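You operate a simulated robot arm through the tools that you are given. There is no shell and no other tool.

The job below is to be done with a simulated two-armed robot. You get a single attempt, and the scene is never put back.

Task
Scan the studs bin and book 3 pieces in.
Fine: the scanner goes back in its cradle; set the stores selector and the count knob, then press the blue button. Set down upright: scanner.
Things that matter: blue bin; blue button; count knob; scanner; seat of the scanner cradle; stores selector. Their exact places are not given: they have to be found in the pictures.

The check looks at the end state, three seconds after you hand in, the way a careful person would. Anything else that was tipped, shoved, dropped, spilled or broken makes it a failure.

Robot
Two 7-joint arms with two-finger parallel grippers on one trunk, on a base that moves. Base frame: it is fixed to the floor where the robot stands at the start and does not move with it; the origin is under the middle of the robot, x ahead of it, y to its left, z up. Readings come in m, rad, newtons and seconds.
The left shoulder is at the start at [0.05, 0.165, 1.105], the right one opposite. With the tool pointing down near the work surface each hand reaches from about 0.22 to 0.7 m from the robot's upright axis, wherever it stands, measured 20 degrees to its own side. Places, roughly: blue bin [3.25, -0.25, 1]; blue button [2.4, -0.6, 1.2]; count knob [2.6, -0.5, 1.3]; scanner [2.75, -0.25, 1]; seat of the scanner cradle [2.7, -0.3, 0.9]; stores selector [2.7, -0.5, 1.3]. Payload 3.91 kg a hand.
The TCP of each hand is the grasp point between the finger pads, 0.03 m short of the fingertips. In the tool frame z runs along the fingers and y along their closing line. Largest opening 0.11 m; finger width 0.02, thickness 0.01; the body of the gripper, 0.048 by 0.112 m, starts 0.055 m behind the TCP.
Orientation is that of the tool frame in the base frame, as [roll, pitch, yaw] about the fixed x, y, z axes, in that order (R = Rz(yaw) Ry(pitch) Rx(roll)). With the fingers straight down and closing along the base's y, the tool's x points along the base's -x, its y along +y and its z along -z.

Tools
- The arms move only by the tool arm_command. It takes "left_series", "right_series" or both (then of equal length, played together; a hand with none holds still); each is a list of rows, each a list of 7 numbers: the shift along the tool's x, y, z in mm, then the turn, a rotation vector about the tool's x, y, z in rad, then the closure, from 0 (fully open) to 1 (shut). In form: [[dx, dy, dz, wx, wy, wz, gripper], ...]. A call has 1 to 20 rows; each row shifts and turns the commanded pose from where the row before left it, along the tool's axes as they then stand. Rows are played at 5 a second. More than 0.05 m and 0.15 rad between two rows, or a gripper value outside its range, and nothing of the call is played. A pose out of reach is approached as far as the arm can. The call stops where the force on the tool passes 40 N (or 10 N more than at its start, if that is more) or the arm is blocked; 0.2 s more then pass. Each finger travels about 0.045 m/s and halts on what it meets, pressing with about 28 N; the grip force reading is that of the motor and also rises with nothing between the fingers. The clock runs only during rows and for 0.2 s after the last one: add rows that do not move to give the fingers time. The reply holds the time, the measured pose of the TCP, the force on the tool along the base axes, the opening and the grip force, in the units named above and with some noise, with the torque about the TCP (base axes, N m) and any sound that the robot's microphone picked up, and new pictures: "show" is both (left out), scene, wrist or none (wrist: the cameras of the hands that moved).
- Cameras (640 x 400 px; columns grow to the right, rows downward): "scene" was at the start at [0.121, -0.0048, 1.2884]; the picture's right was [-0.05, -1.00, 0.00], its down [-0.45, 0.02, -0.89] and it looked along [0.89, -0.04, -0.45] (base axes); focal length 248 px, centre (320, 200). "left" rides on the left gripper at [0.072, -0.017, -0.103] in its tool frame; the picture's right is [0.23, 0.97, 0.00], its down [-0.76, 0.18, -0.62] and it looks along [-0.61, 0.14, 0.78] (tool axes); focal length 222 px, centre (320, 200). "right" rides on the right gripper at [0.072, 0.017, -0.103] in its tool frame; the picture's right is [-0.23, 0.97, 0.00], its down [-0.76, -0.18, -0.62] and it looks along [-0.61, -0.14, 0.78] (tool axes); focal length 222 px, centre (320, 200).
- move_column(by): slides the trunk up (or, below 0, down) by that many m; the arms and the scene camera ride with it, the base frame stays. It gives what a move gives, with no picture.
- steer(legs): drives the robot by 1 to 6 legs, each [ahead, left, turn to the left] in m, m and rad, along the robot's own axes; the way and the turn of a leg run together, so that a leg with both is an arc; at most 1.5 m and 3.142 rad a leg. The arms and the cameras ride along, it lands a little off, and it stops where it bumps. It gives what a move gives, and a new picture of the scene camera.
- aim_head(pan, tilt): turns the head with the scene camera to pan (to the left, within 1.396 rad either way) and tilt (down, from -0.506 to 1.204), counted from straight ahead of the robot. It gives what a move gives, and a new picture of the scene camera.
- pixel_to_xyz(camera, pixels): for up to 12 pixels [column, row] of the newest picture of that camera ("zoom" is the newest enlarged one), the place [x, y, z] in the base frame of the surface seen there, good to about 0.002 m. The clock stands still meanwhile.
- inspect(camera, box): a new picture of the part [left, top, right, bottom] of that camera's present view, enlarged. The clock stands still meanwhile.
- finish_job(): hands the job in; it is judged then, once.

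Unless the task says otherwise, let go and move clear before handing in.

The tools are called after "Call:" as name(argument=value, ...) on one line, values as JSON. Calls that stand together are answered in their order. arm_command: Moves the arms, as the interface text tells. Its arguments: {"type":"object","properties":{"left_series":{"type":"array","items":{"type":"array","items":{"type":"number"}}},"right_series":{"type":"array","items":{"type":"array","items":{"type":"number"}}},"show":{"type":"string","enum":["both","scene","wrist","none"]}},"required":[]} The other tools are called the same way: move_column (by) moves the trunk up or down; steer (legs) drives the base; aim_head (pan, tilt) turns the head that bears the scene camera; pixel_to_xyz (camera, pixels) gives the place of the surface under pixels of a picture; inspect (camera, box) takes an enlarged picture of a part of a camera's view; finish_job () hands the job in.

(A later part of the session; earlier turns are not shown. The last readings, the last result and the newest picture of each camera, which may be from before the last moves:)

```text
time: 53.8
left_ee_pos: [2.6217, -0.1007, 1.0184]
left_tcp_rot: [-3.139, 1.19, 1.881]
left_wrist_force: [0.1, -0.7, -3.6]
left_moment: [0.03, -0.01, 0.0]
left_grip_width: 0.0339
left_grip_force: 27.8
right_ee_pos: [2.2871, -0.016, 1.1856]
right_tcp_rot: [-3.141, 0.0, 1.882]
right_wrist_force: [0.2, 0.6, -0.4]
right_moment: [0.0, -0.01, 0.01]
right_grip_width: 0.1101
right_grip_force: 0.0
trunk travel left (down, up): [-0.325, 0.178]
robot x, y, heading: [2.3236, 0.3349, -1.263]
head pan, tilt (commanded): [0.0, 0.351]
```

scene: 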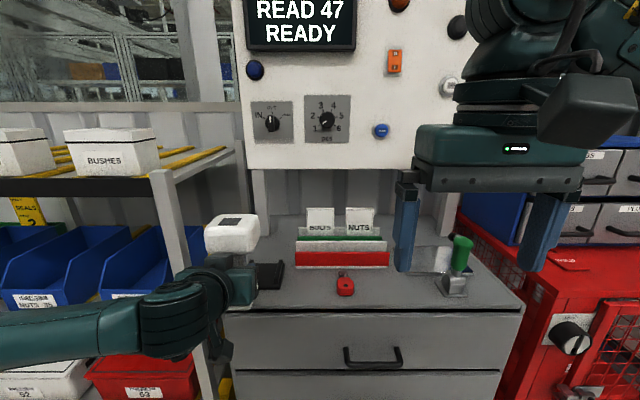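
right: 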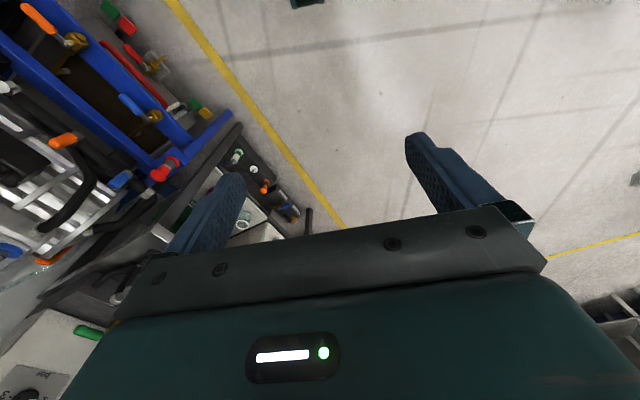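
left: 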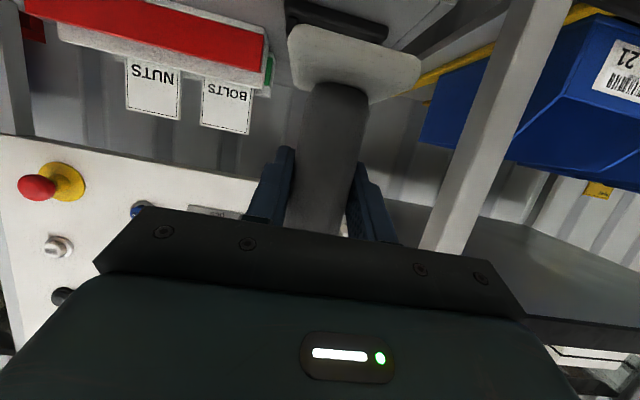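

READ 47 still stands. The hand is at (2.621, -0.101, 1.018); I'll carry the scanner forward 0.158 m to right above the cradle and check the place there.

Call:
arm_command(left_series=[[-14.65, -0.7, 36.6, 0, 0, 0, 1], [-14.65, -0.7, 36.6, 0, 0, 0, 1], [-14.65, -0.7, 36.6, 0, 0, 0, 1], [-14.65, -0.7, 36.6, 0, 0, 0, 1], [0, 0, 0, 0, 0, 0, 1], [0, 0, 0, 0, 0, 0, 1]])

```text
time: 55.2
left_ee_pos: [2.6678, -0.2517, 1.0177]
left_tcp_rot: [-3.141, 1.188, 1.882]
left_wrist_force: [0.4, 0.0, -4.1]
left_moment: [0.05, -0.04, -0.02]
left_grip_width: 0.0337
left_grip_force: 28.4
right_ee_pos: [2.2872, -0.0158, 1.1842]
right_tcp_rot: [-3.141, 0.0, 1.88]
right_wrist_force: [-0.5, -0.7, 0.3]
right_moment: [-0.02, 0.0, 0.02]
right_grip_width: 0.1101
right_grip_force: 0.1
trunk travel left (down, up): [-0.325, 0.178]
robot x, y, heading: [2.3225, 0.3349, -1.263]
head pan, tilt (commanded): [0.0, 0.351]
```

scene: 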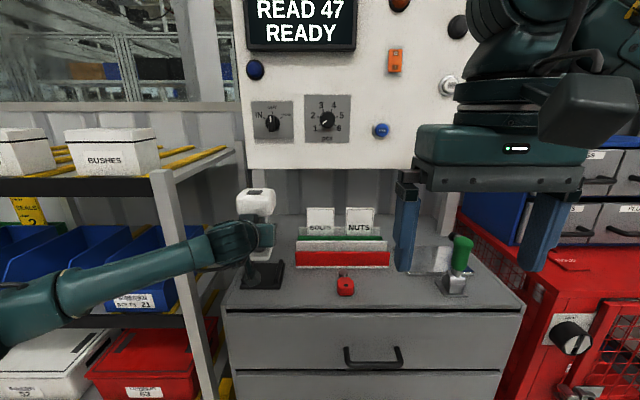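
left: 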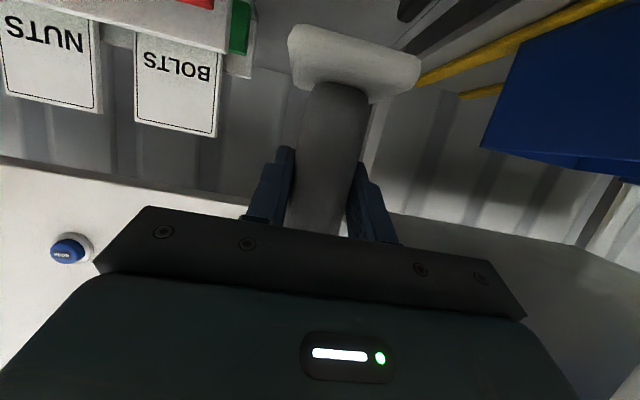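

The hand stands within about 1 mm of the lift pose. I'll lower 48 mm straight down first and check that the foot goes between the rails.

Call:
arm_command(left_series=[[13.0, -0.5, 5.2, 0, 0, 0, 1], [13.0, 0, 5.2, 0, 0, 0, 1], [9.3, 0, 3.7, 0, 0, 0, 1], [9.3, 0, 3.7, 0, 0, 0, 1], [0, 0, 0, 0, 0, 0, 1]])

```text
time: 56.4
left_ee_pos: [2.6665, -0.2513, 0.9693]
left_tcp_rot: [-3.14, 1.189, 1.882]
left_wrist_force: [0.4, -0.6, -4.1]
left_moment: [0.03, -0.01, 0.0]
left_grip_width: 0.0341
left_grip_force: 28.6
right_ee_pos: [2.2879, -0.0167, 1.1859]
right_tcp_rot: [-3.142, 0.0, 1.881]
right_wrist_force: [-0.1, -0.6, 0.0]
right_moment: [0.03, 0.0, 0.01]
right_grip_width: 0.1099
right_grip_force: 0.1
trunk travel left (down, up): [-0.325, 0.178]
robot x, y, heading: [2.3219, 0.336, -1.263]
head pan, tilt (commanded): [0.0, 0.351]
```

scene: 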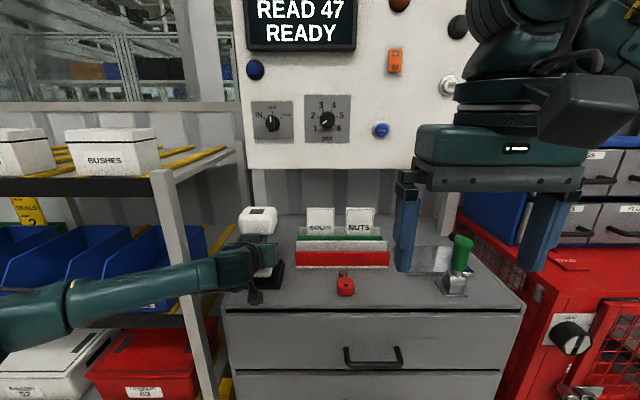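
left: 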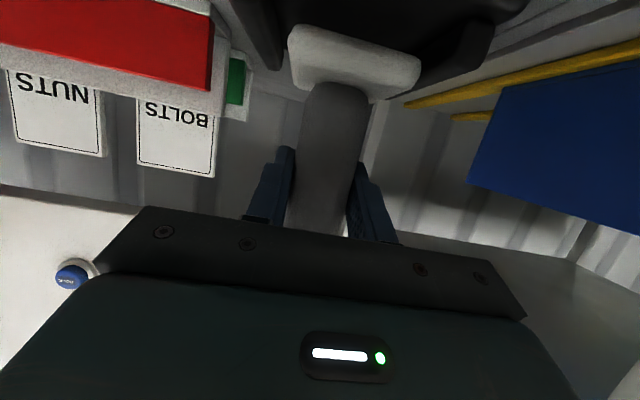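

No contact yet at z 0.969 and the foot lines up between the rails. I'll lower the last ~10 mm in small steps.

Call:
arm_command(left_series=[[2.8, 0, 1.1, 0, 0, 0, 1], [2.8, 0, 1.1, 0, 0, 0, 1], [2.3, 0, 0.9, 0, 0, 0, 1], [1.4, 0, 0.55, 0, 0, 0, 1], [0, 0, 0, 0, 0, 0, 1]])

```text
time: 57.6
left_ee_pos: [2.667, -0.2517, 0.9606]
left_tcp_rot: [-3.14, 1.19, 1.883]
left_wrist_force: [-0.1, 0.3, -4.3]
left_moment: [0.03, 0.01, -0.04]
left_grip_width: 0.0339
left_grip_force: 27.9
right_ee_pos: [2.2869, -0.0155, 1.1846]
right_tcp_rot: [3.14, 0.0, 1.881]
right_wrist_force: [0.6, 0.8, 0.1]
right_moment: [0.02, 0.01, -0.02]
right_grip_width: 0.11
right_grip_force: 0.0
trunk travel left (down, up): [-0.325, 0.178]
robot x, y, heading: [2.3225, 0.3369, -1.261]
head pan, tilt (commanded): [0.0, 0.351]
```

scene: 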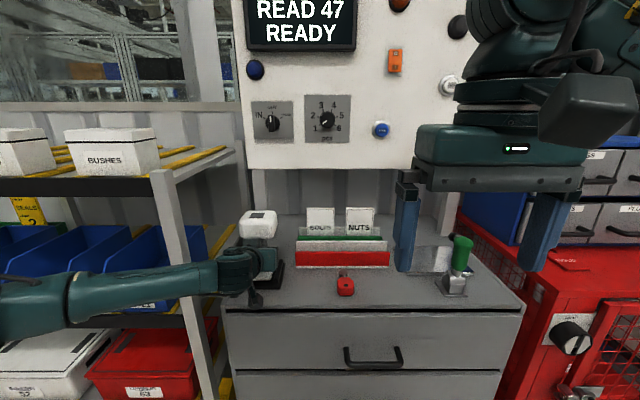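
left: 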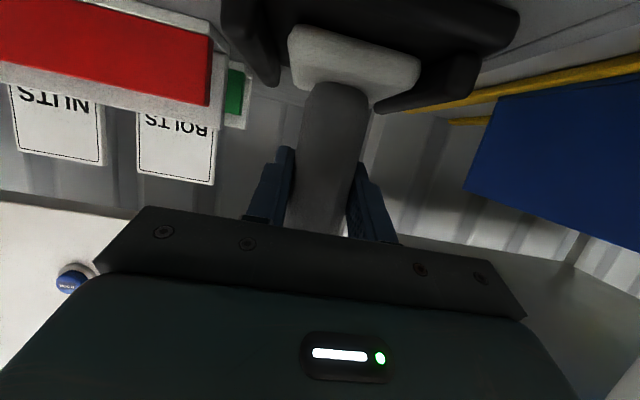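

The hand still carries the full 4.3 N, so the foot hasn't landed. I'll go down in 1 mm steps.

Call:
arm_command(left_series=[[0.93, 0, 0.37, 0, 0, 0, 1], [0.93, 0, 0.37, 0, 0, 0, 1], [0, 0, 0, 0, 0, 0, 1]], show="none")

```text
time: 58.4
left_ee_pos: [2.667, -0.25, 0.9596]
left_tcp_rot: [-3.141, 1.191, 1.88]
left_wrist_force: [1.3, 0.8, 3.3]
left_moment: [0.31, 0.01, -0.08]
left_grip_width: 0.034
left_grip_force: 28.1
right_ee_pos: [2.2868, -0.0157, 1.1854]
right_tcp_rot: [3.141, 0.002, 1.88]
right_wrist_force: [0.8, 0.4, 0.1]
right_moment: [-0.02, 0.03, 0.01]
right_grip_width: 0.1101
right_grip_force: 0.1
trunk travel left (down, up): [-0.325, 0.178]
robot x, y, heading: [2.3202, 0.3354, -1.262]
head pan, tilt (commanded): [0.0, 0.351]
```

The foot has landed (force now +3.3 N upward). I'll open the fingers and check that the scanner stays put before backing away.

Call:
arm_command(left_series=[[0, 0, 0, 0, 0, 0, 0.8], [0, 0, 0, 0, 0, 0, 0.6], [0, 0, 0, 0, 0, 0, 0.3], [0, 0, 0, 0, 0, 0, 0], [0, 0, 0, 0, 0, 0, 0], [0, 0, 0, 0, 0, 0, 0], [0, 0, 0, 0, 0, 0, 0]])

```text
time: 60.0
left_ee_pos: [2.6659, -0.2513, 0.959]
left_tcp_rot: [-3.141, 1.188, 1.88]
left_wrist_force: [-0.1, 1.2, -0.2]
left_moment: [0.01, 0.02, 0.03]
left_grip_width: 0.1098
left_grip_force: 0.1
right_ee_pos: [2.2873, -0.0161, 1.1837]
right_tcp_rot: [-3.141, 0.001, 1.883]
right_wrist_force: [0.3, -0.3, -0.5]
right_moment: [-0.01, -0.05, -0.03]
right_grip_width: 0.1099
right_grip_force: 0.0
trunk travel left (down, up): [-0.325, 0.178]
robot x, y, heading: [2.323, 0.3367, -1.266]
head pan, tilt (commanded): [0.0, 0.351]
```

scene: 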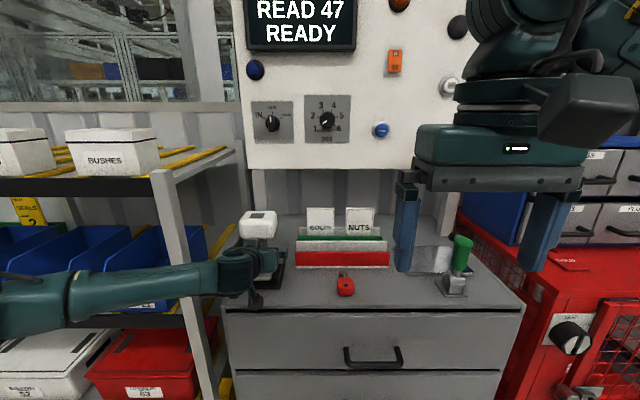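
left: 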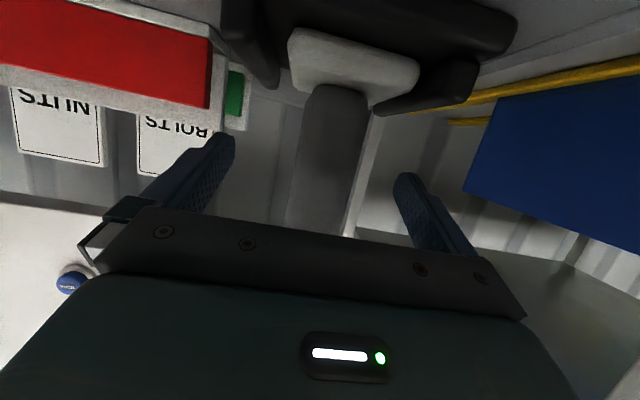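

The fingers are open and the scanner stands in its cradle. I'll draw the left hand back, first level under the head's height and then along the tool axis.

Call:
arm_command(left_series=[[14.9, 0, -37.1, 0, 0, 0, 0], [14.9, 0, -37.1, 0, 0, 0, 0], [0, 0, -40, 0, 0, 0, 0], [0, 0, -40, 0, 0, 0, 0], [0, 0, 0, 0, 0, 0, 0]])

Call:
inspect(camera="scene", box=[215, 195, 311, 295])

```text
time: 61.2
left_ee_pos: [2.6197, -0.1043, 0.9894]
left_tcp_rot: [3.141, 1.189, 1.881]
left_wrist_force: [-0.5, -0.6, 0.5]
left_moment: [-0.04, 0.0, 0.0]
left_grip_width: 0.1103
left_grip_force: 0.1
right_ee_pos: [2.2872, -0.0149, 1.1843]
right_tcp_rot: [3.14, 0.001, 1.88]
right_wrist_force: [-0.4, -0.8, 0.5]
right_moment: [0.01, 0.01, 0.03]
right_grip_width: 0.1101
right_grip_force: 0.0
trunk travel left (down, up): [-0.325, 0.178]
robot x, y, heading: [2.3176, 0.3344, -1.262]
head pan, tilt (commanded): [0.0, 0.351]
```

scene: 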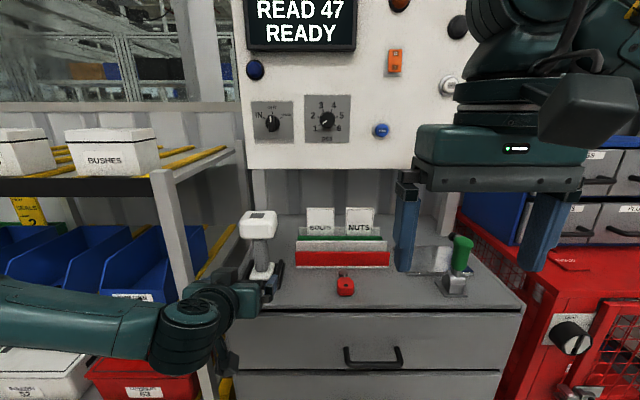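
left: 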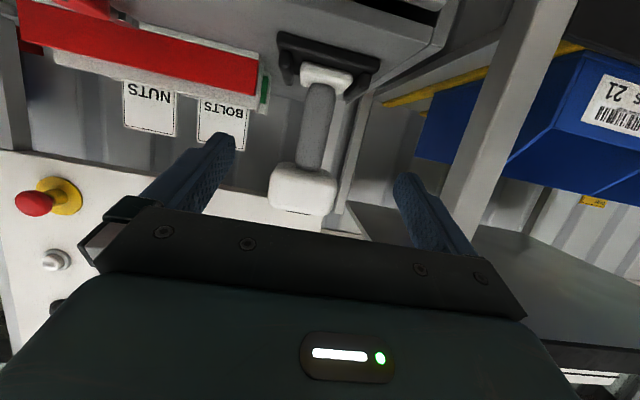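

```text
4.00 times, centred on (263, 245) of scene
```

zoom: 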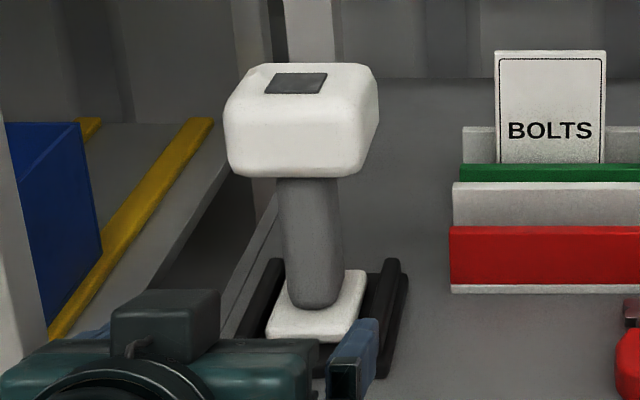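

The scanner sits upright between the rails. Now the panel: I'll enlarge the selector at (272,123), the count knob at (327,121) and the BOOK button at (381,130) and measure them.

Call:
inspect(camera="scene", box=[245, 90, 357, 150])

```text
5.71 times, centred on (301, 120) of scene
```

zoom: 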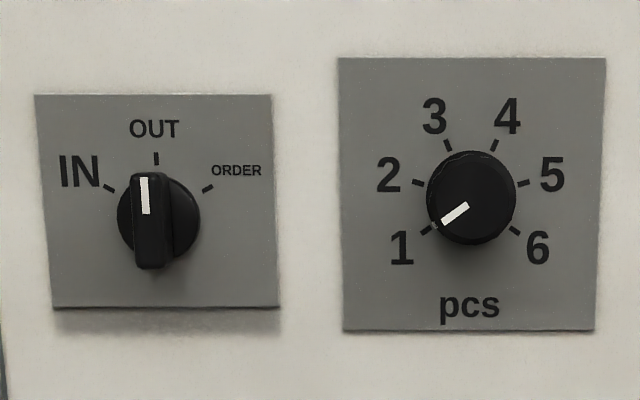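

Call:
pixel_to_xyz(camera="zoom", pixels=[[150, 190], [150, 225], [150, 258], [185, 215], [190, 230], [100, 260], [110, 187], [155, 158], [208, 188], [138, 200], [162, 200], [60, 120]])

Call:
pixel_to_xyz(camera="zoom", pixels=[[472, 190], [472, 215], [445, 190], [500, 190], [472, 165], [425, 230], [418, 183], [448, 144], [494, 145], [523, 183], [515, 230], [472, 280]])

Call:
inspect(camera="scene", box=[350, 105, 414, 155])

```text
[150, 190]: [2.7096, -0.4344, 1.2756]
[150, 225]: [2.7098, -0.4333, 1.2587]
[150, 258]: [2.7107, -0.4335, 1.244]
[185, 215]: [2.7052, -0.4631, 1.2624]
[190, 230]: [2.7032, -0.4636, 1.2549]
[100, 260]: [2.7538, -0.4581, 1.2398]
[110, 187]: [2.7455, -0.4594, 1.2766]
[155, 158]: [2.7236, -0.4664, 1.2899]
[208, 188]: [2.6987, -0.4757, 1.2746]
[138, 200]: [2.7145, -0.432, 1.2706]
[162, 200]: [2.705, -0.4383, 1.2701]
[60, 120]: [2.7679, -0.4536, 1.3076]
```

```text
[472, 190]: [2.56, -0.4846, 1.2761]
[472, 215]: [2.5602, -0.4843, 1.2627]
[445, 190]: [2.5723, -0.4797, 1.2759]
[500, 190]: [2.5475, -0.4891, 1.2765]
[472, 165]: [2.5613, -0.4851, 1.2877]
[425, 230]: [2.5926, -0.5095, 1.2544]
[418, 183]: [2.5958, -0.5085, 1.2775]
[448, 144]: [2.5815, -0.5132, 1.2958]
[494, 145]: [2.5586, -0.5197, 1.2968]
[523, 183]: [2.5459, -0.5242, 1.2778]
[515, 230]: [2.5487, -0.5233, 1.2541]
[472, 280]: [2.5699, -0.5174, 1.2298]
```

```text
8.00 times, centred on (382, 130) of scene
```

zoom: 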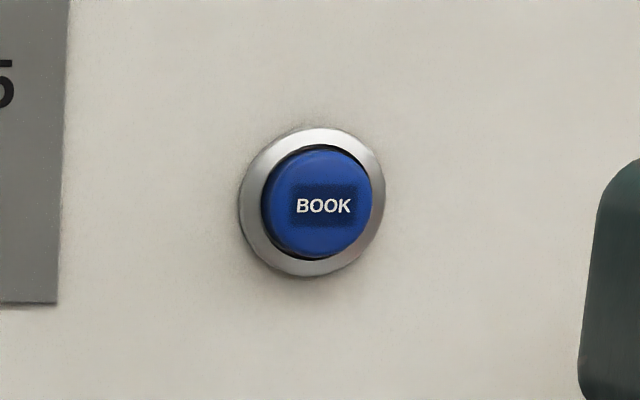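

Call:
pixel_to_xyz(camera="zoom", pixels=[[317, 175], [317, 225], [290, 205], [345, 205], [317, 240], [258, 230], [370, 230], [500, 200], [150, 200], [317, 350], [317, 60], [317, 205]])

```text
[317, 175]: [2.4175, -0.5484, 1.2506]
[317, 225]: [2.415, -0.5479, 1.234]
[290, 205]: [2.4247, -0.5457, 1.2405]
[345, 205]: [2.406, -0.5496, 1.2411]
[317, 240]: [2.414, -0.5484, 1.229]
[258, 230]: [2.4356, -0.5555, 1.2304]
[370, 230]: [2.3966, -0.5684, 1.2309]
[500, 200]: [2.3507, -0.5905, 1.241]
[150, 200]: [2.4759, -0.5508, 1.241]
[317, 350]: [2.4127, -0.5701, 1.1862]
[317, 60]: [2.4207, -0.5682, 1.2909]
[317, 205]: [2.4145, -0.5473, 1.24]
```

The readings give: selector bar centre about (z 1.2615) with IN 60° counter-clockwise from OUT; count knob about 43 mm wide, standing 34 mm proud, with "3" 100° clockwise from "1"; BOOK button face at (2.4145, -0.547, 1.24). First I'll fold the left hand back to its raised, tool-down pose so that I can move closer.

Call:
arm_command(left_series=[[-14.0, 0, -29.2, 0, 0.1486, 0, 0], [-9.4, 0, -30.9, 0, 0.1486, 0, 0], [-4.7, 0, -31.9, 0, 0.1486, 0, 0], [0, 0, -32.3, 0, 0.1486, 0, 0], [4.9, 0, -32.0, 0, 0.1486, 0, 0], [9.5, 0, -30.9, 0, 0.1486, 0, 0], [13.9, 0, -29.2, 0, 0.1486, 0, 0], [18.2, 0, -26.7, 0, 0.1486, 0, 0], [0, 0, 0, 0, 0, 0, 0]])

```text
time: 63.2
left_ee_pos: [2.5664, 0.0627, 1.1786]
left_tcp_rot: [3.139, 0.0, 1.882]
left_wrist_force: [-0.2, -0.3, 0.8]
left_moment: [0.0, 0.01, -0.01]
left_grip_width: 0.1099
left_grip_force: 0.0
right_ee_pos: [2.2864, -0.0162, 1.183]
right_tcp_rot: [3.141, -0.002, 1.881]
right_wrist_force: [0.4, 0.8, 0.4]
right_moment: [-0.01, 0.0, 0.01]
right_grip_width: 0.1102
right_grip_force: 0.1
trunk travel left (down, up): [-0.325, 0.178]
robot x, y, heading: [2.3219, 0.3347, -1.268]
head pan, tilt (commanded): [0.0, 0.351]
```

scene: 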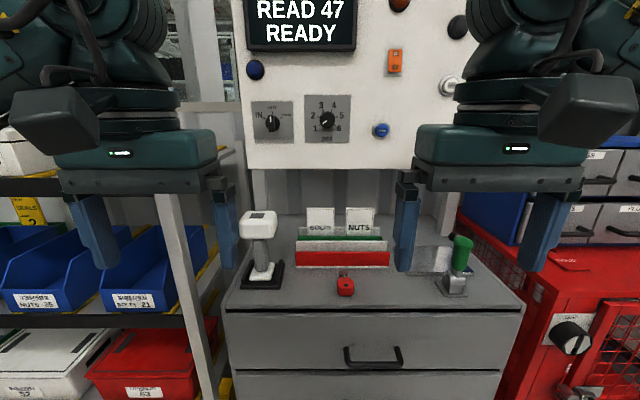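
left: 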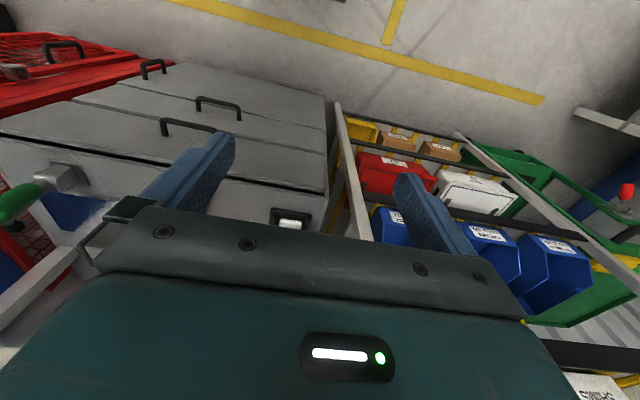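

The left hand is folded at (2.566, 0.063, 1.179). I'll raise the trunk 0.15 m so that the shoulders are at the height of the controls, shift 0.1 m left and creep 0.12 m forward.

Call:
move_column(by=0.15)

Call:
steer(legs=[[0, 0.1, 0], [0.12, 0, 0]])

```text
time: 65.0
left_ee_pos: [2.5663, 0.0612, 1.3298]
left_tcp_rot: [3.14, 0.002, 1.881]
left_wrist_force: [-0.1, 0.2, 0.2]
left_moment: [0.03, -0.01, 0.0]
left_grip_width: 0.1098
left_grip_force: 0.2
right_ee_pos: [2.2874, -0.0162, 1.3335]
right_tcp_rot: [3.141, 0.0, 1.882]
right_wrist_force: [0.5, 0.8, 0.0]
right_moment: [-0.02, 0.0, 0.02]
right_grip_width: 0.1102
right_grip_force: 0.0
trunk travel left (down, up): [-0.475, 0.028]
robot x, y, heading: [2.3216, 0.3341, -1.262]
head pan, tilt (commanded): [0.0, 0.351]
```

```text
time: 67.3
left_ee_pos: [2.6982, -0.0214, 1.3292]
left_tcp_rot: [3.141, 0.002, 1.881]
left_wrist_force: [0.7, 0.2, 0.7]
left_moment: [0.03, 0.02, -0.01]
left_grip_width: 0.1103
left_grip_force: 0.1
right_ee_pos: [2.4187, -0.0995, 1.3351]
right_tcp_rot: [-3.142, 0.0, 1.881]
right_wrist_force: [0.2, -0.2, -0.2]
right_moment: [-0.01, -0.02, 0.0]
right_grip_width: 0.1101
right_grip_force: 0.1
trunk travel left (down, up): [-0.475, 0.028]
robot x, y, heading: [2.45, 0.2512, -1.262]
head pan, tilt (commanded): [0.0, 0.351]
```

scene: 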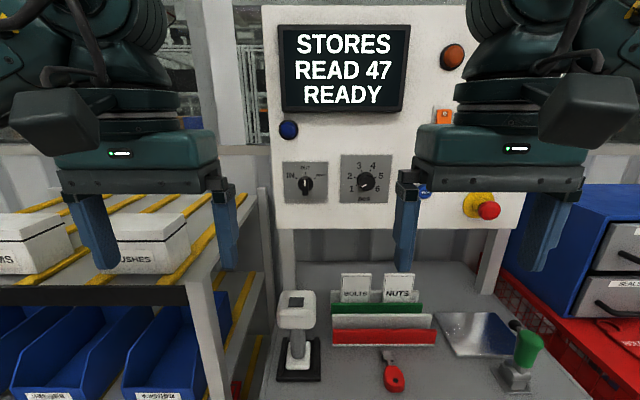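

From here the panel is about 0.77 m ahead. I'll turn the right hand to horizontal in front of the count knob, ending about 0.13 m short of it.

Call:
arm_command(right_series=[[-25, 1.6, 5.8, 0, -0.1428, 0, 0], [-23.9, 1.6, 9.3, 0, -0.1428, 0, 0], [-22.4, 1.6, 12.6, 0, -0.1428, 0, 0], [-20.3, 1.6, 15.7, 0, -0.1428, 0, 0], [-17.9, 1.6, 18.4, 0, -0.1428, 0, 0], [-15.1, 1.6, 20.8, 0, -0.1428, 0, 0], [-12.0, 1.6, 22.7, 0, -0.1428, 0, 0], [-8.6, 1.6, 24.1, 0, -0.1428, 0, 0], [-5.1, 1.6, 25.1, 0, -0.1428, 0, 0], [-1.4, 1.6, 25.6, 0, -0.1428, 0, 0], [2.1, 1.6, 25.5, 0, -0.1428, 0, 0], [0, 0, 0, 0, 0, 0, 0]])

```text
time: 69.9
left_ee_pos: [2.6912, -0.0241, 1.3291]
left_tcp_rot: [3.138, 0.001, 1.881]
left_wrist_force: [-1.5, -0.4, 0.8]
left_moment: [0.06, -0.12, 0.02]
left_grip_width: 0.1098
left_grip_force: 0.0
right_ee_pos: [2.5135, -0.3584, 1.2692]
right_tcp_rot: [1.496, 1.565, 0.236]
right_wrist_force: [-2.0, -0.6, -0.5]
right_moment: [-0.04, -0.01, 0.14]
right_grip_width: 0.1101
right_grip_force: 0.2
trunk travel left (down, up): [-0.475, 0.028]
robot x, y, heading: [2.4517, 0.2497, -1.264]
head pan, tilt (commanded): [0.0, 0.351]
```

scene: 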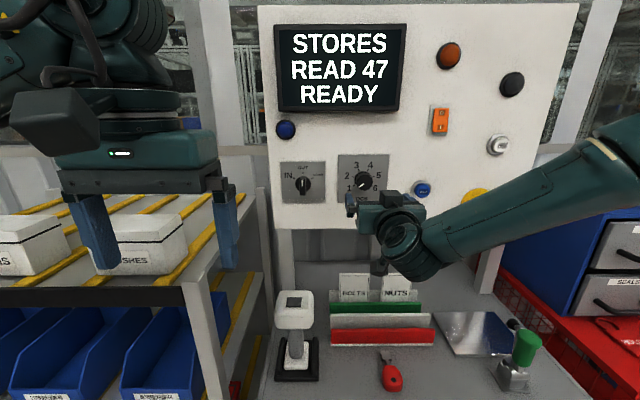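
right: 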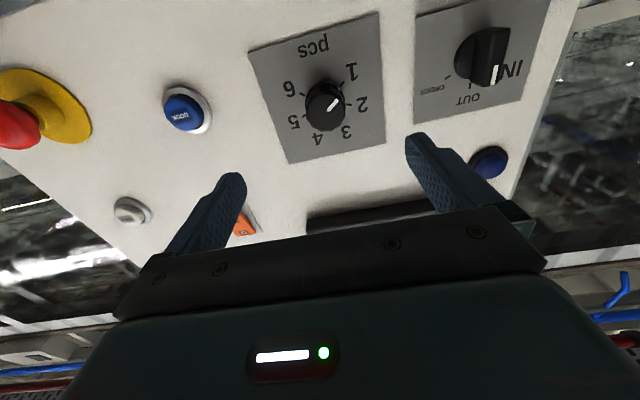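

The right tool now points squarely at the panel from (2.5135, -0.3584, 1.2692), with the knob ahead at (325,105) in its picture. I'll shift 6.5 mm left and 2 mm up, and pre-turn the wrist 0.87 rad counter-clockwise so that the 100° turn stays within range.

Call:
arm_command(right_series=[[-2, 6.5, 0, 0, 0, 0, 0], [0, 0, 0, 0, 0, -0.145, 0], [0, 0, 0, 0, 0, -0.145, 0], [0, 0, 0, 0, 0, -0.145, 0], [0, 0, 0, 0, 0, -0.145, 0], [0, 0, 0, 0, 0, -0.145, 0], [0, 0, 0, 0, 0, -0.145, 0], [0, 0, 0, 0, 0, 0, 0]])

```text
time: 71.7
left_ee_pos: [2.6985, -0.0212, 1.3293]
left_tcp_rot: [-3.141, 0.001, 1.882]
left_wrist_force: [-0.8, -0.4, -0.1]
left_moment: [0.01, 0.03, 0.04]
left_grip_width: 0.1097
left_grip_force: 0.1
right_ee_pos: [2.526, -0.3538, 1.2708]
right_tcp_rot: [-1.571, 0.698, -2.83]
right_wrist_force: [0.4, -0.4, -0.4]
right_moment: [-0.02, -0.01, 0.0]
right_grip_width: 0.11
right_grip_force: 0.1
trunk travel left (down, up): [-0.475, 0.028]
robot x, y, heading: [2.4508, 0.2505, -1.261]
head pan, tilt (commanded): [0.0, 0.351]
```

scene: 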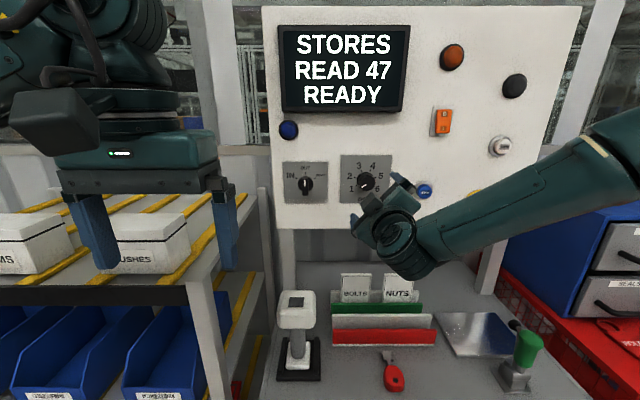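
right: 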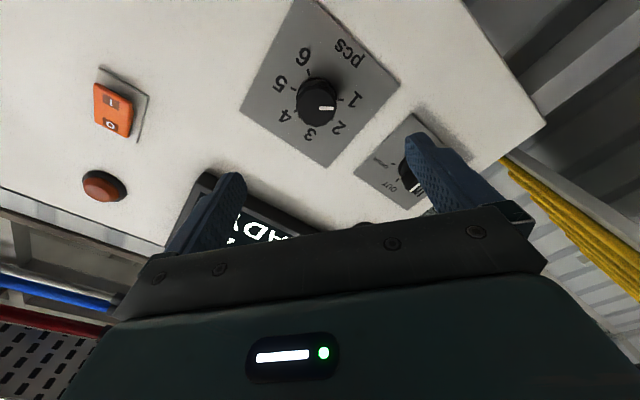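

The base sway has settled: the right TCP is at (2.526, -0.354, 1.271), about 7 mm too far left. I'll measure the knob face in the right wrist picture to confirm the centre.

Call:
inspect(camera="right", box=[240, 40, 400, 160])

```text
3.33 times, centred on (320, 100) of right
```

zoom: 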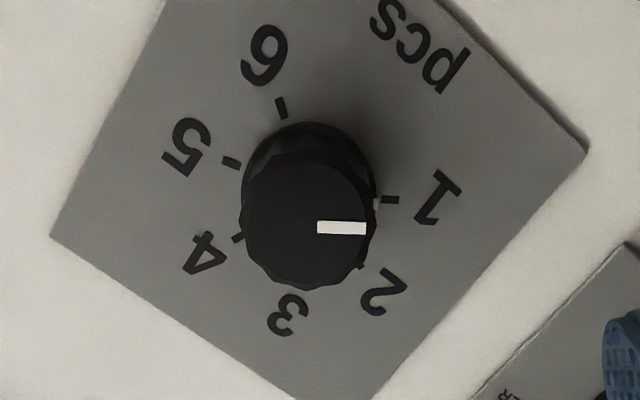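

Call:
pixel_to_xyz(camera="zoom", pixels=[[308, 224], [252, 224], [366, 224], [308, 170], [308, 280], [240, 240], [390, 200], [281, 108], [231, 164], [150, 230], [420, 310], [330, 145]])

```text
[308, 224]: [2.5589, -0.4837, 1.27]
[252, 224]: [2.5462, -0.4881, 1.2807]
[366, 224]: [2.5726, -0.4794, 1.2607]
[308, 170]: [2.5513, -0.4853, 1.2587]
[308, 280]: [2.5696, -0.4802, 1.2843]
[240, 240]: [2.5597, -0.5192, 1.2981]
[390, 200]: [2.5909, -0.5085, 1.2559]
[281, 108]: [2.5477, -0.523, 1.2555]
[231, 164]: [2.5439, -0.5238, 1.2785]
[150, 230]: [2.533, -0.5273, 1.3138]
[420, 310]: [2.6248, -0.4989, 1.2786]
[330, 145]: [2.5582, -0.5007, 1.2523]
```

The knob face centre comes out at (2.560, -0.4835, 1.2708), matching my first estimate. I'll correct sideways and advance 120 mm, then check.

Call:
arm_command(right_series=[[5.3, -4.45, 30, 0, 0, 0, 0], [0, 0, 35, 0, 0, 0, 0], [0, 0, 35, 0, 0, 0, 0], [0, 0, 20, 0, 0, 0, 0], [0, 0, 0, 0, 0, 0, 0], [0, 0, 0, 0, 0, 0, 0]])

```text
time: 73.1
left_ee_pos: [2.6968, -0.0208, 1.3287]
left_tcp_rot: [-3.141, 0.001, 1.882]
left_wrist_force: [0.0, -0.2, -0.7]
left_moment: [0.0, -0.01, 0.04]
left_grip_width: 0.1102
left_grip_force: 0.1
right_ee_pos: [2.5581, -0.4704, 1.2734]
right_tcp_rot: [-1.572, 0.702, -2.829]
right_wrist_force: [-0.1, 0.6, -0.3]
right_moment: [0.01, 0.0, 0.02]
right_grip_width: 0.1099
right_grip_force: 0.0
trunk travel left (down, up): [-0.475, 0.028]
robot x, y, heading: [2.4497, 0.2527, -1.261]
head pan, tilt (commanded): [0.0, 0.351]
```

scene: 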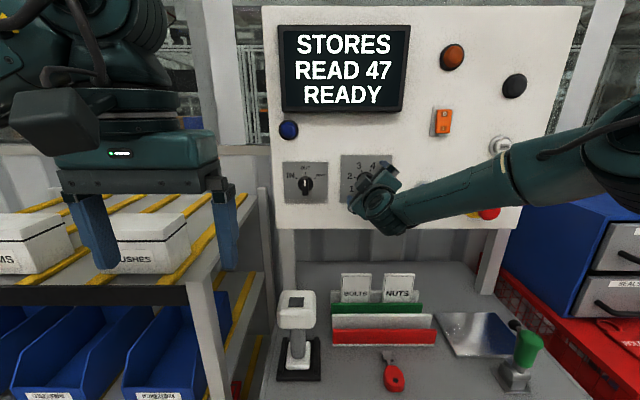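
right: 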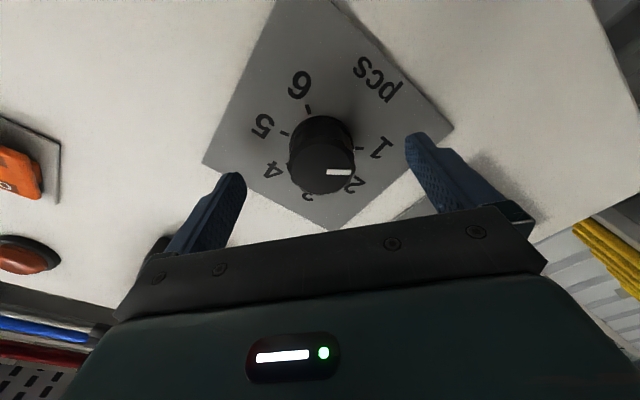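

The TCP is about 2 mm left and 2.6 mm high of the knob axis, 12 mm short. I'll correct that, go in and close on the knob.

Call:
arm_command(right_series=[[3.3, 0.6, 6, 0, 0, 0, 0], [0, 0, 6, 0, 0, 0, 0], [0, 0, 0, 0, 0, 0, 0], [0, 0, 0, 0, 0, 0, 1], [0, 0, 0, 0, 0, 0, 1], [0, 0, 0, 0, 0, 0, 1], [0, 0, 0, 0, 0, 0, 1], [0, 0, 0, 0, 0, 0, 1], [0, 0, 0, 0, 0, 0, 1], [0, 0, 0, 0, 0, 0, 1]])

```text
time: 75.3
left_ee_pos: [2.6983, -0.0208, 1.3291]
left_tcp_rot: [-3.141, 0.002, 1.882]
left_wrist_force: [-0.2, -0.4, -0.7]
left_moment: [0.01, -0.01, -0.01]
left_grip_width: 0.1099
left_grip_force: 0.1
right_ee_pos: [2.5573, -0.4816, 1.2702]
right_tcp_rot: [-1.577, 0.701, -2.834]
right_wrist_force: [2.8, 3.5, -7.3]
right_moment: [-0.77, -0.23, -0.04]
right_grip_width: 0.042
right_grip_force: 45.2
trunk travel left (down, up): [-0.475, 0.028]
robot x, y, heading: [2.4471, 0.2494, -1.259]
head pan, tilt (commanded): [0.0, 0.351]
```

scene: 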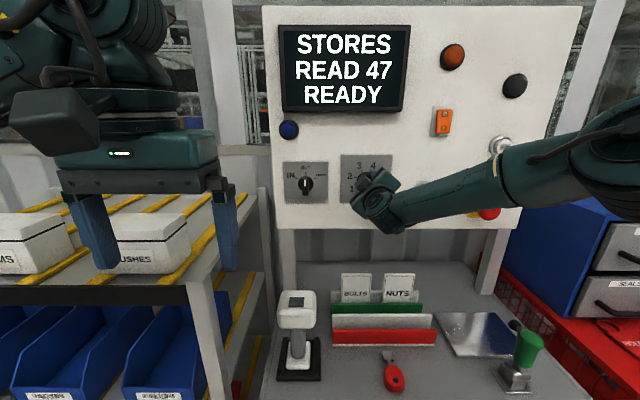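
right: 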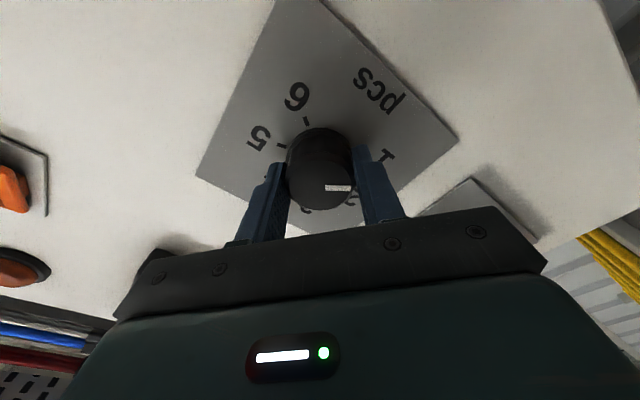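

The knob is gripped (0.042 m, firm), with about 8 N of side load along the tool's -y command. I'll ease 1 mm along +y and begin turning clockwise in small steps.

Call:
arm_command(right_series=[[0, 1.2, 0, 0, 0, 0, 1], [0, 0, 0, 0, 0, 0.12, 1], [0, 0, 0, 0, 0, 0.12, 1], [0, 0, 0, 0, 0, 0.12, 1], [0, 0, 0, 0, 0, 0, 1]])

```text
time: 76.5
left_ee_pos: [2.6977, -0.0201, 1.3286]
left_tcp_rot: [-3.141, -0.001, 1.883]
left_wrist_force: [0.2, 0.0, 0.0]
left_moment: [0.03, 0.01, -0.01]
left_grip_width: 0.11
left_grip_force: 0.0
right_ee_pos: [2.5591, -0.4815, 1.2694]
right_tcp_rot: [-1.576, 1.061, -2.837]
right_wrist_force: [2.4, 2.9, -3.0]
right_moment: [0.84, 0.27, 0.63]
right_grip_width: 0.042
right_grip_force: 45.0
trunk travel left (down, up): [-0.475, 0.028]
robot x, y, heading: [2.4561, 0.2542, -1.258]
head pan, tilt (commanded): [0.0, 0.351]
```

scene: 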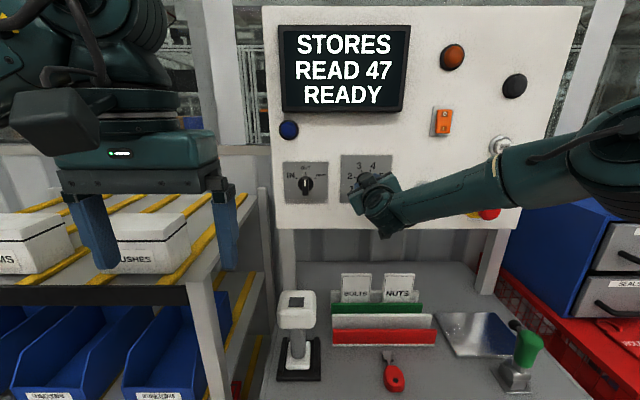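
right: 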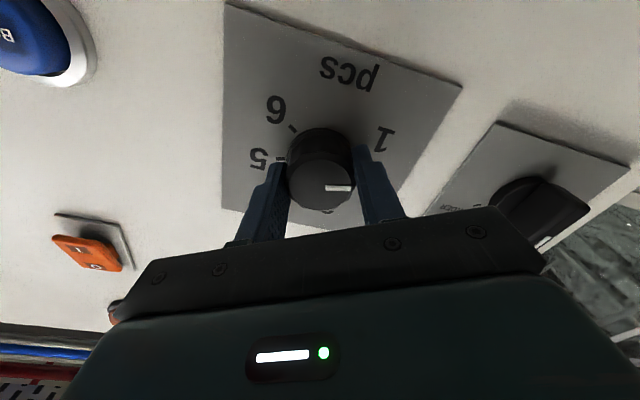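

The pointer turns with the hand (it stays at the same place between the fingers). I'll continue the remaining 1.385 rad in steps.

Call:
arm_command(right_series=[[0, 0, 0, 0, 0, 0.1385, 1], [0, 0, 0, 0, 0, 0.1385, 1], [0, 0, 0, 0, 0, 0.1385, 1], [0, 0, 0, 0, 0, 0.1385, 1], [0, 0, 0, 0, 0, 0.1385, 1], [0, 0, 0, 0, 0, 0, 1]], show="wrist")

```text
time: 77.9
left_ee_pos: [2.6974, -0.0217, 1.3291]
left_tcp_rot: [-3.14, 0.003, 1.881]
left_wrist_force: [-0.1, 0.8, 0.2]
left_moment: [-0.02, -0.05, 0.02]
left_grip_width: 0.11
left_grip_force: 0.1
right_ee_pos: [2.5594, -0.4815, 1.2688]
right_tcp_rot: [1.583, 1.388, 0.321]
right_wrist_force: [4.1, 2.2, -3.0]
right_moment: [0.66, 0.22, 1.28]
right_grip_width: 0.0416
right_grip_force: 44.8
trunk travel left (down, up): [-0.475, 0.028]
robot x, y, heading: [2.4477, 0.2538, -1.261]
head pan, tilt (commanded): [0.0, 0.351]
```

right: 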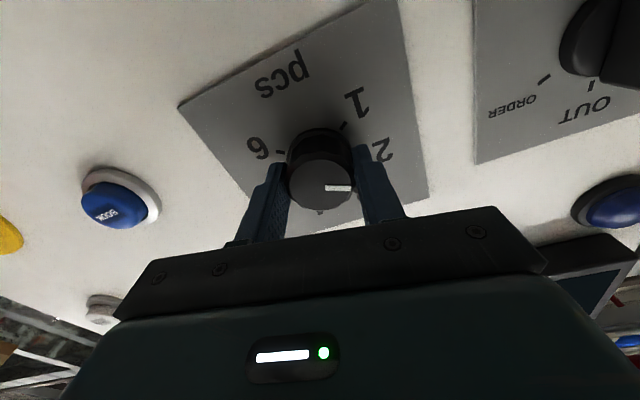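

The turn goes on smoothly; the load is a few newtons sideways, so I'll ease 1 mm left and complete the remaining 0.69 rad.

Call:
arm_command(right_series=[[0.7, 1.0, 0, 0, 0, 0.1385, 1], [0, 0, 0, 0, 0, 0.1385, 1], [0, 0, 0, 0, 0, 0.1385, 1], [0, 0, 0, 0, 0, 0.1385, 1], [0, 0, 0, 0, 0, 0.1385, 1], [0, 0, 0, 0, 0, 0, 1]])

```text
time: 79.3
left_ee_pos: [2.6972, -0.0215, 1.329]
left_tcp_rot: [-3.14, 0.001, 1.882]
left_wrist_force: [0.0, -0.7, 0.3]
left_moment: [0.0, 0.02, 0.0]
left_grip_width: 0.1101
left_grip_force: 0.0
right_ee_pos: [2.5599, -0.4811, 1.2686]
right_tcp_rot: [1.57, 0.692, 0.306]
right_wrist_force: [3.6, -1.5, 2.2]
right_moment: [-0.27, -0.12, 0.86]
right_grip_width: 0.0417
right_grip_force: 45.2
trunk travel left (down, up): [-0.475, 0.028]
robot x, y, heading: [2.4502, 0.2523, -1.256]
head pan, tilt (commanded): [0.0, 0.351]
```

scene: 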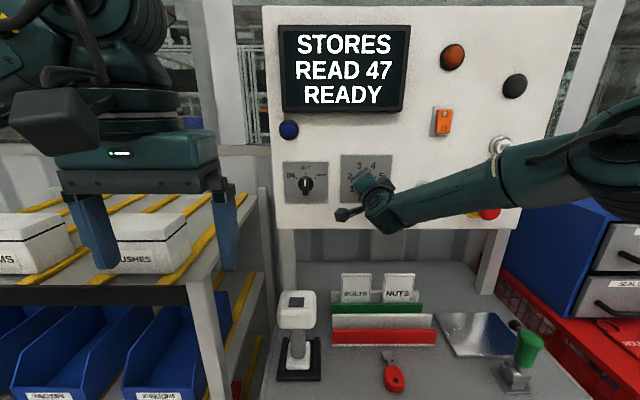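
right: 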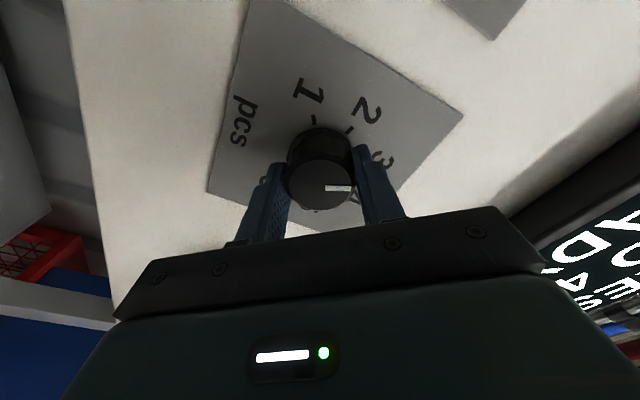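

The pointer now lines up with "3" in the right wrist picture (about (380,160)), after 100.2° of turn. I'll open the fingers, draw straight back and look at the knob.

Call:
arm_command(right_series=[[0, 0, 0, 0, 0, 0, 0.5], [0, 0, 0, 0, 0, 0, 0], [0, 0, 0, 0, 0, 0, 0], [0, 0, 0, 0, 0, 0, 0], [0, 0, 0, 0, 0, 0, 0], [0, 0, -30, 0, 0, 0, 0], [0, 0, -40, 0, 0, 0, 0], [0, 0, -40, 0, 0, 0, 0], [0, 0, 0, 0, 0, -0.146, 0], [0, 0, 0, 0, 0, -0.146, 0], [0, 0, 0, 0, 0, -0.146, 0], [0, 0, 0, 0, 0, -0.146, 0], [0, 0, 0, 0, 0, -0.146, 0], [0, 0, 0, 0, 0, -0.146, 0], [0, 0, 0, 0, 0, 0, 0], [0, 0, 0, 0, 0, 0, 0]])

```text
time: 82.7
left_ee_pos: [2.6967, -0.021, 1.3293]
left_tcp_rot: [-3.141, 0.002, 1.882]
left_wrist_force: [-1.1, -0.8, 0.5]
left_moment: [0.0, 0.0, 0.01]
left_grip_width: 0.1103
left_grip_force: 0.1
right_ee_pos: [2.5257, -0.3759, 1.2684]
right_tcp_rot: [-1.357, 1.569, -2.621]
right_wrist_force: [-0.4, -0.4, -1.0]
right_moment: [0.0, -0.03, 0.02]
right_grip_width: 0.1097
right_grip_force: 0.1
trunk travel left (down, up): [-0.475, 0.028]
robot x, y, heading: [2.4575, 0.253, -1.263]
head pan, tilt (commanded): [0.0, 0.351]
```

scene: 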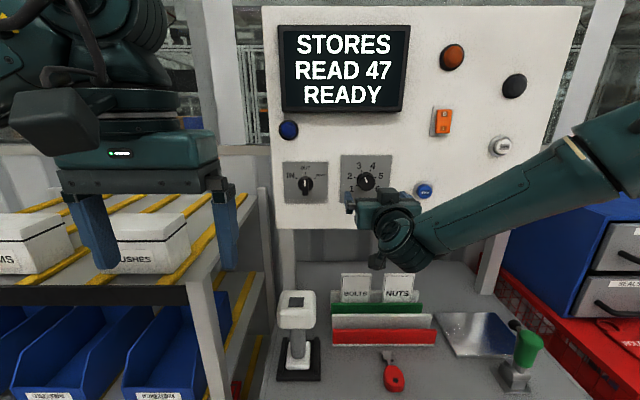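
right: 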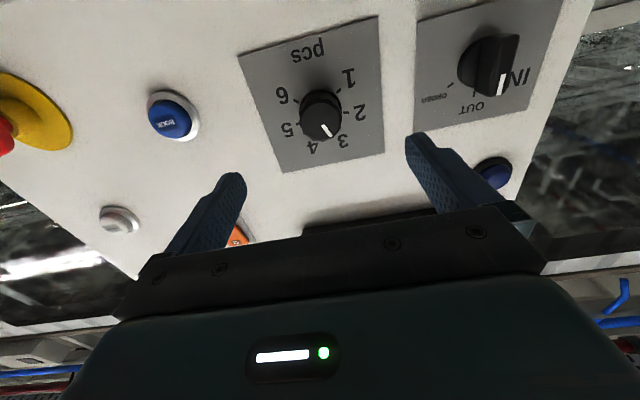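

I'll enlarge the knob in both views to check that it rests on 3.

Call:
inspect(camera="right", box=[240, 20, 400, 180])

Call:
inspect(camera="scene", box=[280, 145, 440, 245])

Call:
pixel_to_xyz(camera="scene", pixels=[[305, 178], [305, 185], [305, 192], [306, 182], [303, 182], [309, 182]])

```text
2.50 times, centred on (320, 100) of right
```

zoom: 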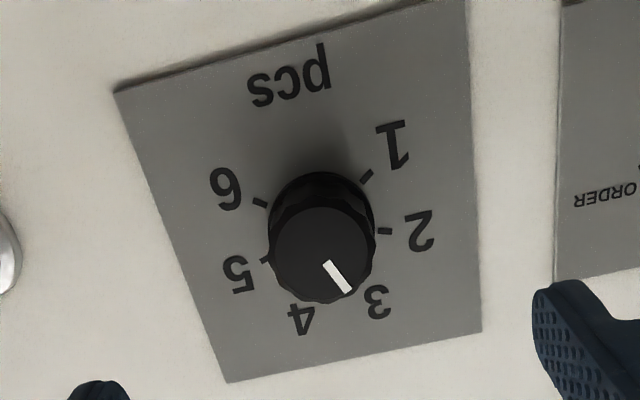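

```text
4.00 times, centred on (360, 195) of scene
```

zoom: 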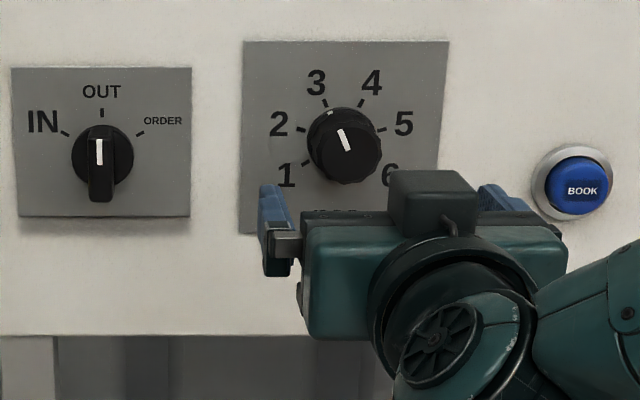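

```text
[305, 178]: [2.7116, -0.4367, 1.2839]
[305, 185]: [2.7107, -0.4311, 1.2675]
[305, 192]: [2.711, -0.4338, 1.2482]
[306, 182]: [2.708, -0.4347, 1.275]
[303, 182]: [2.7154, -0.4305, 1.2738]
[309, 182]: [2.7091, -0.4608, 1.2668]
```

The knob rests on 3. Now I'll slide the right hand 160 mm left and 6 mm down to stand in front of the selector, whose bar is vertical (pointing to OUT).

Call:
arm_command(right_series=[[1.6, 32, 0, 0, 0, 0, 0], [1.6, 32, 0, 0, 0, 0, 0], [1.6, 32, 0, 0, 0, 0, 0], [1.6, 32, 0, 0, 0, 0, 0], [0, 32, 0, 0, 0, 0, 0], [0, 0, 0, 0, 0, 0, 0], [0, 0, 0, 0, 0, 0, 0], [0, 0, 0, 0, 0, 0, 0]])

```text
time: 84.5
left_ee_pos: [2.6969, -0.0195, 1.3288]
left_tcp_rot: [-3.141, 0.002, 1.88]
left_wrist_force: [-0.1, -0.2, -0.2]
left_moment: [-0.01, -0.03, 0.0]
left_grip_width: 0.1099
left_grip_force: 0.0
right_ee_pos: [2.6765, -0.329, 1.2615]
right_tcp_rot: [-1.015, 1.567, -2.273]
right_wrist_force: [-0.4, 0.3, -1.0]
right_moment: [0.03, 0.0, 0.02]
right_grip_width: 0.1097
right_grip_force: 0.0
trunk travel left (down, up): [-0.475, 0.028]
robot x, y, heading: [2.449, 0.2485, -1.259]
head pan, tilt (commanded): [0.0, 0.351]
```

scene: 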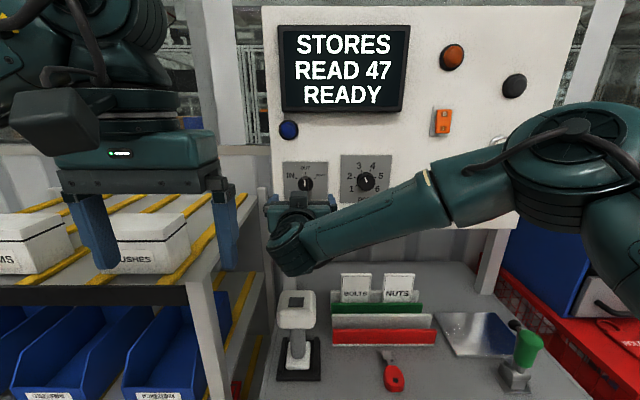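
right: 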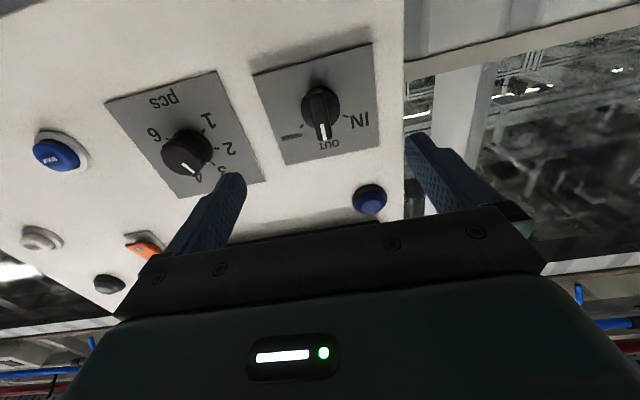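

The selector is now ahead at (322,115) in the right wrist picture; TCP (2.6765, -0.329, 1.2615). I'll measure the bar from this camera.

Call:
inspect(camera="right", box=[256, 60, 384, 160])

```text
4.00 times, centred on (320, 110) of right
```

zoom: 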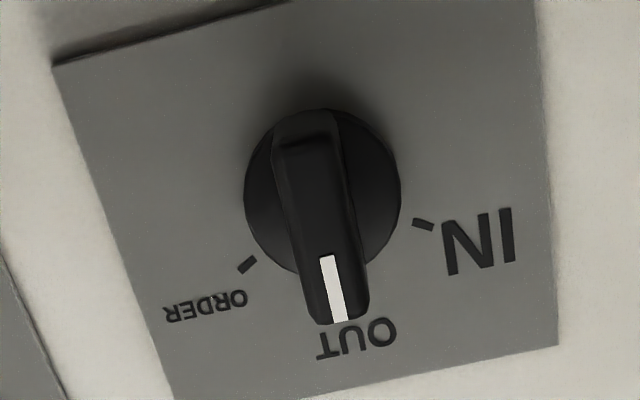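

Call:
pixel_to_xyz(camera="zoom", pixels=[[314, 165], [326, 240], [336, 305], [298, 200], [340, 200], [310, 270], [352, 270], [260, 200], [380, 180], [422, 225], [247, 265], [335, 318]])

```text
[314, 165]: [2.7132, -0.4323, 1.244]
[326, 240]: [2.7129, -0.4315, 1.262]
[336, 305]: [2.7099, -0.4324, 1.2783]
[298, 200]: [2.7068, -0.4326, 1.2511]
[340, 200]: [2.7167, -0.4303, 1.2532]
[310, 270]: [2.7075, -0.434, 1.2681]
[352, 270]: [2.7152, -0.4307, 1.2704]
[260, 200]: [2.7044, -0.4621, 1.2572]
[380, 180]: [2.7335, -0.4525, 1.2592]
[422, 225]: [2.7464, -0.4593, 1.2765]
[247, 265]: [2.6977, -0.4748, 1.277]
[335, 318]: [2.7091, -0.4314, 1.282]
```

The bar centre is at about (2.7115, -0.4323, 1.2625), 2 mm left of the tool axis. I'll correct and go in 92 mm, then check before closing.

Call:
arm_command(right_series=[[-0.7, 2.1, 32, 0, 0, 0, 0], [0, 0, 35, 0, 0, 0, 0], [0, 0, 25, 0, 0, 0, 0], [0, 0, 0, 0, 0, 0, 0], [0, 0, 0, 0, 0, 0, 0]])

```text
time: 85.7
left_ee_pos: [2.6983, -0.0203, 1.3289]
left_tcp_rot: [-3.142, 0.002, 1.881]
left_wrist_force: [-0.1, -0.3, -0.5]
left_moment: [-0.02, 0.01, 0.01]
left_grip_width: 0.1099
left_grip_force: 0.0
right_ee_pos: [2.7083, -0.414, 1.2628]
right_tcp_rot: [-1.275, 1.569, -2.535]
right_wrist_force: [-0.1, 0.4, -0.4]
right_moment: [-0.01, -0.05, 0.01]
right_grip_width: 0.11
right_grip_force: 0.2
trunk travel left (down, up): [-0.475, 0.028]
robot x, y, heading: [2.4526, 0.2511, -1.256]
head pan, tilt (commanded): [0.0, 0.351]
```

scene: 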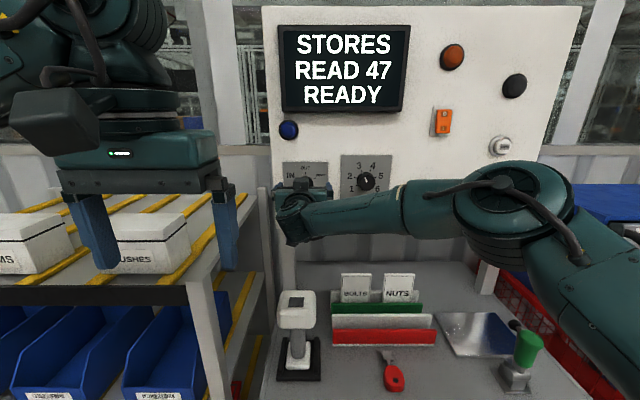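
right: 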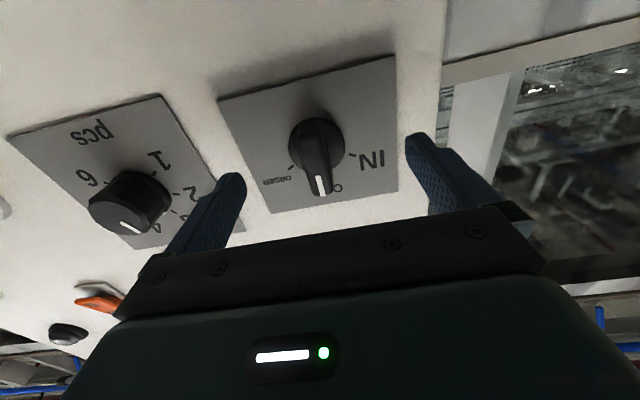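

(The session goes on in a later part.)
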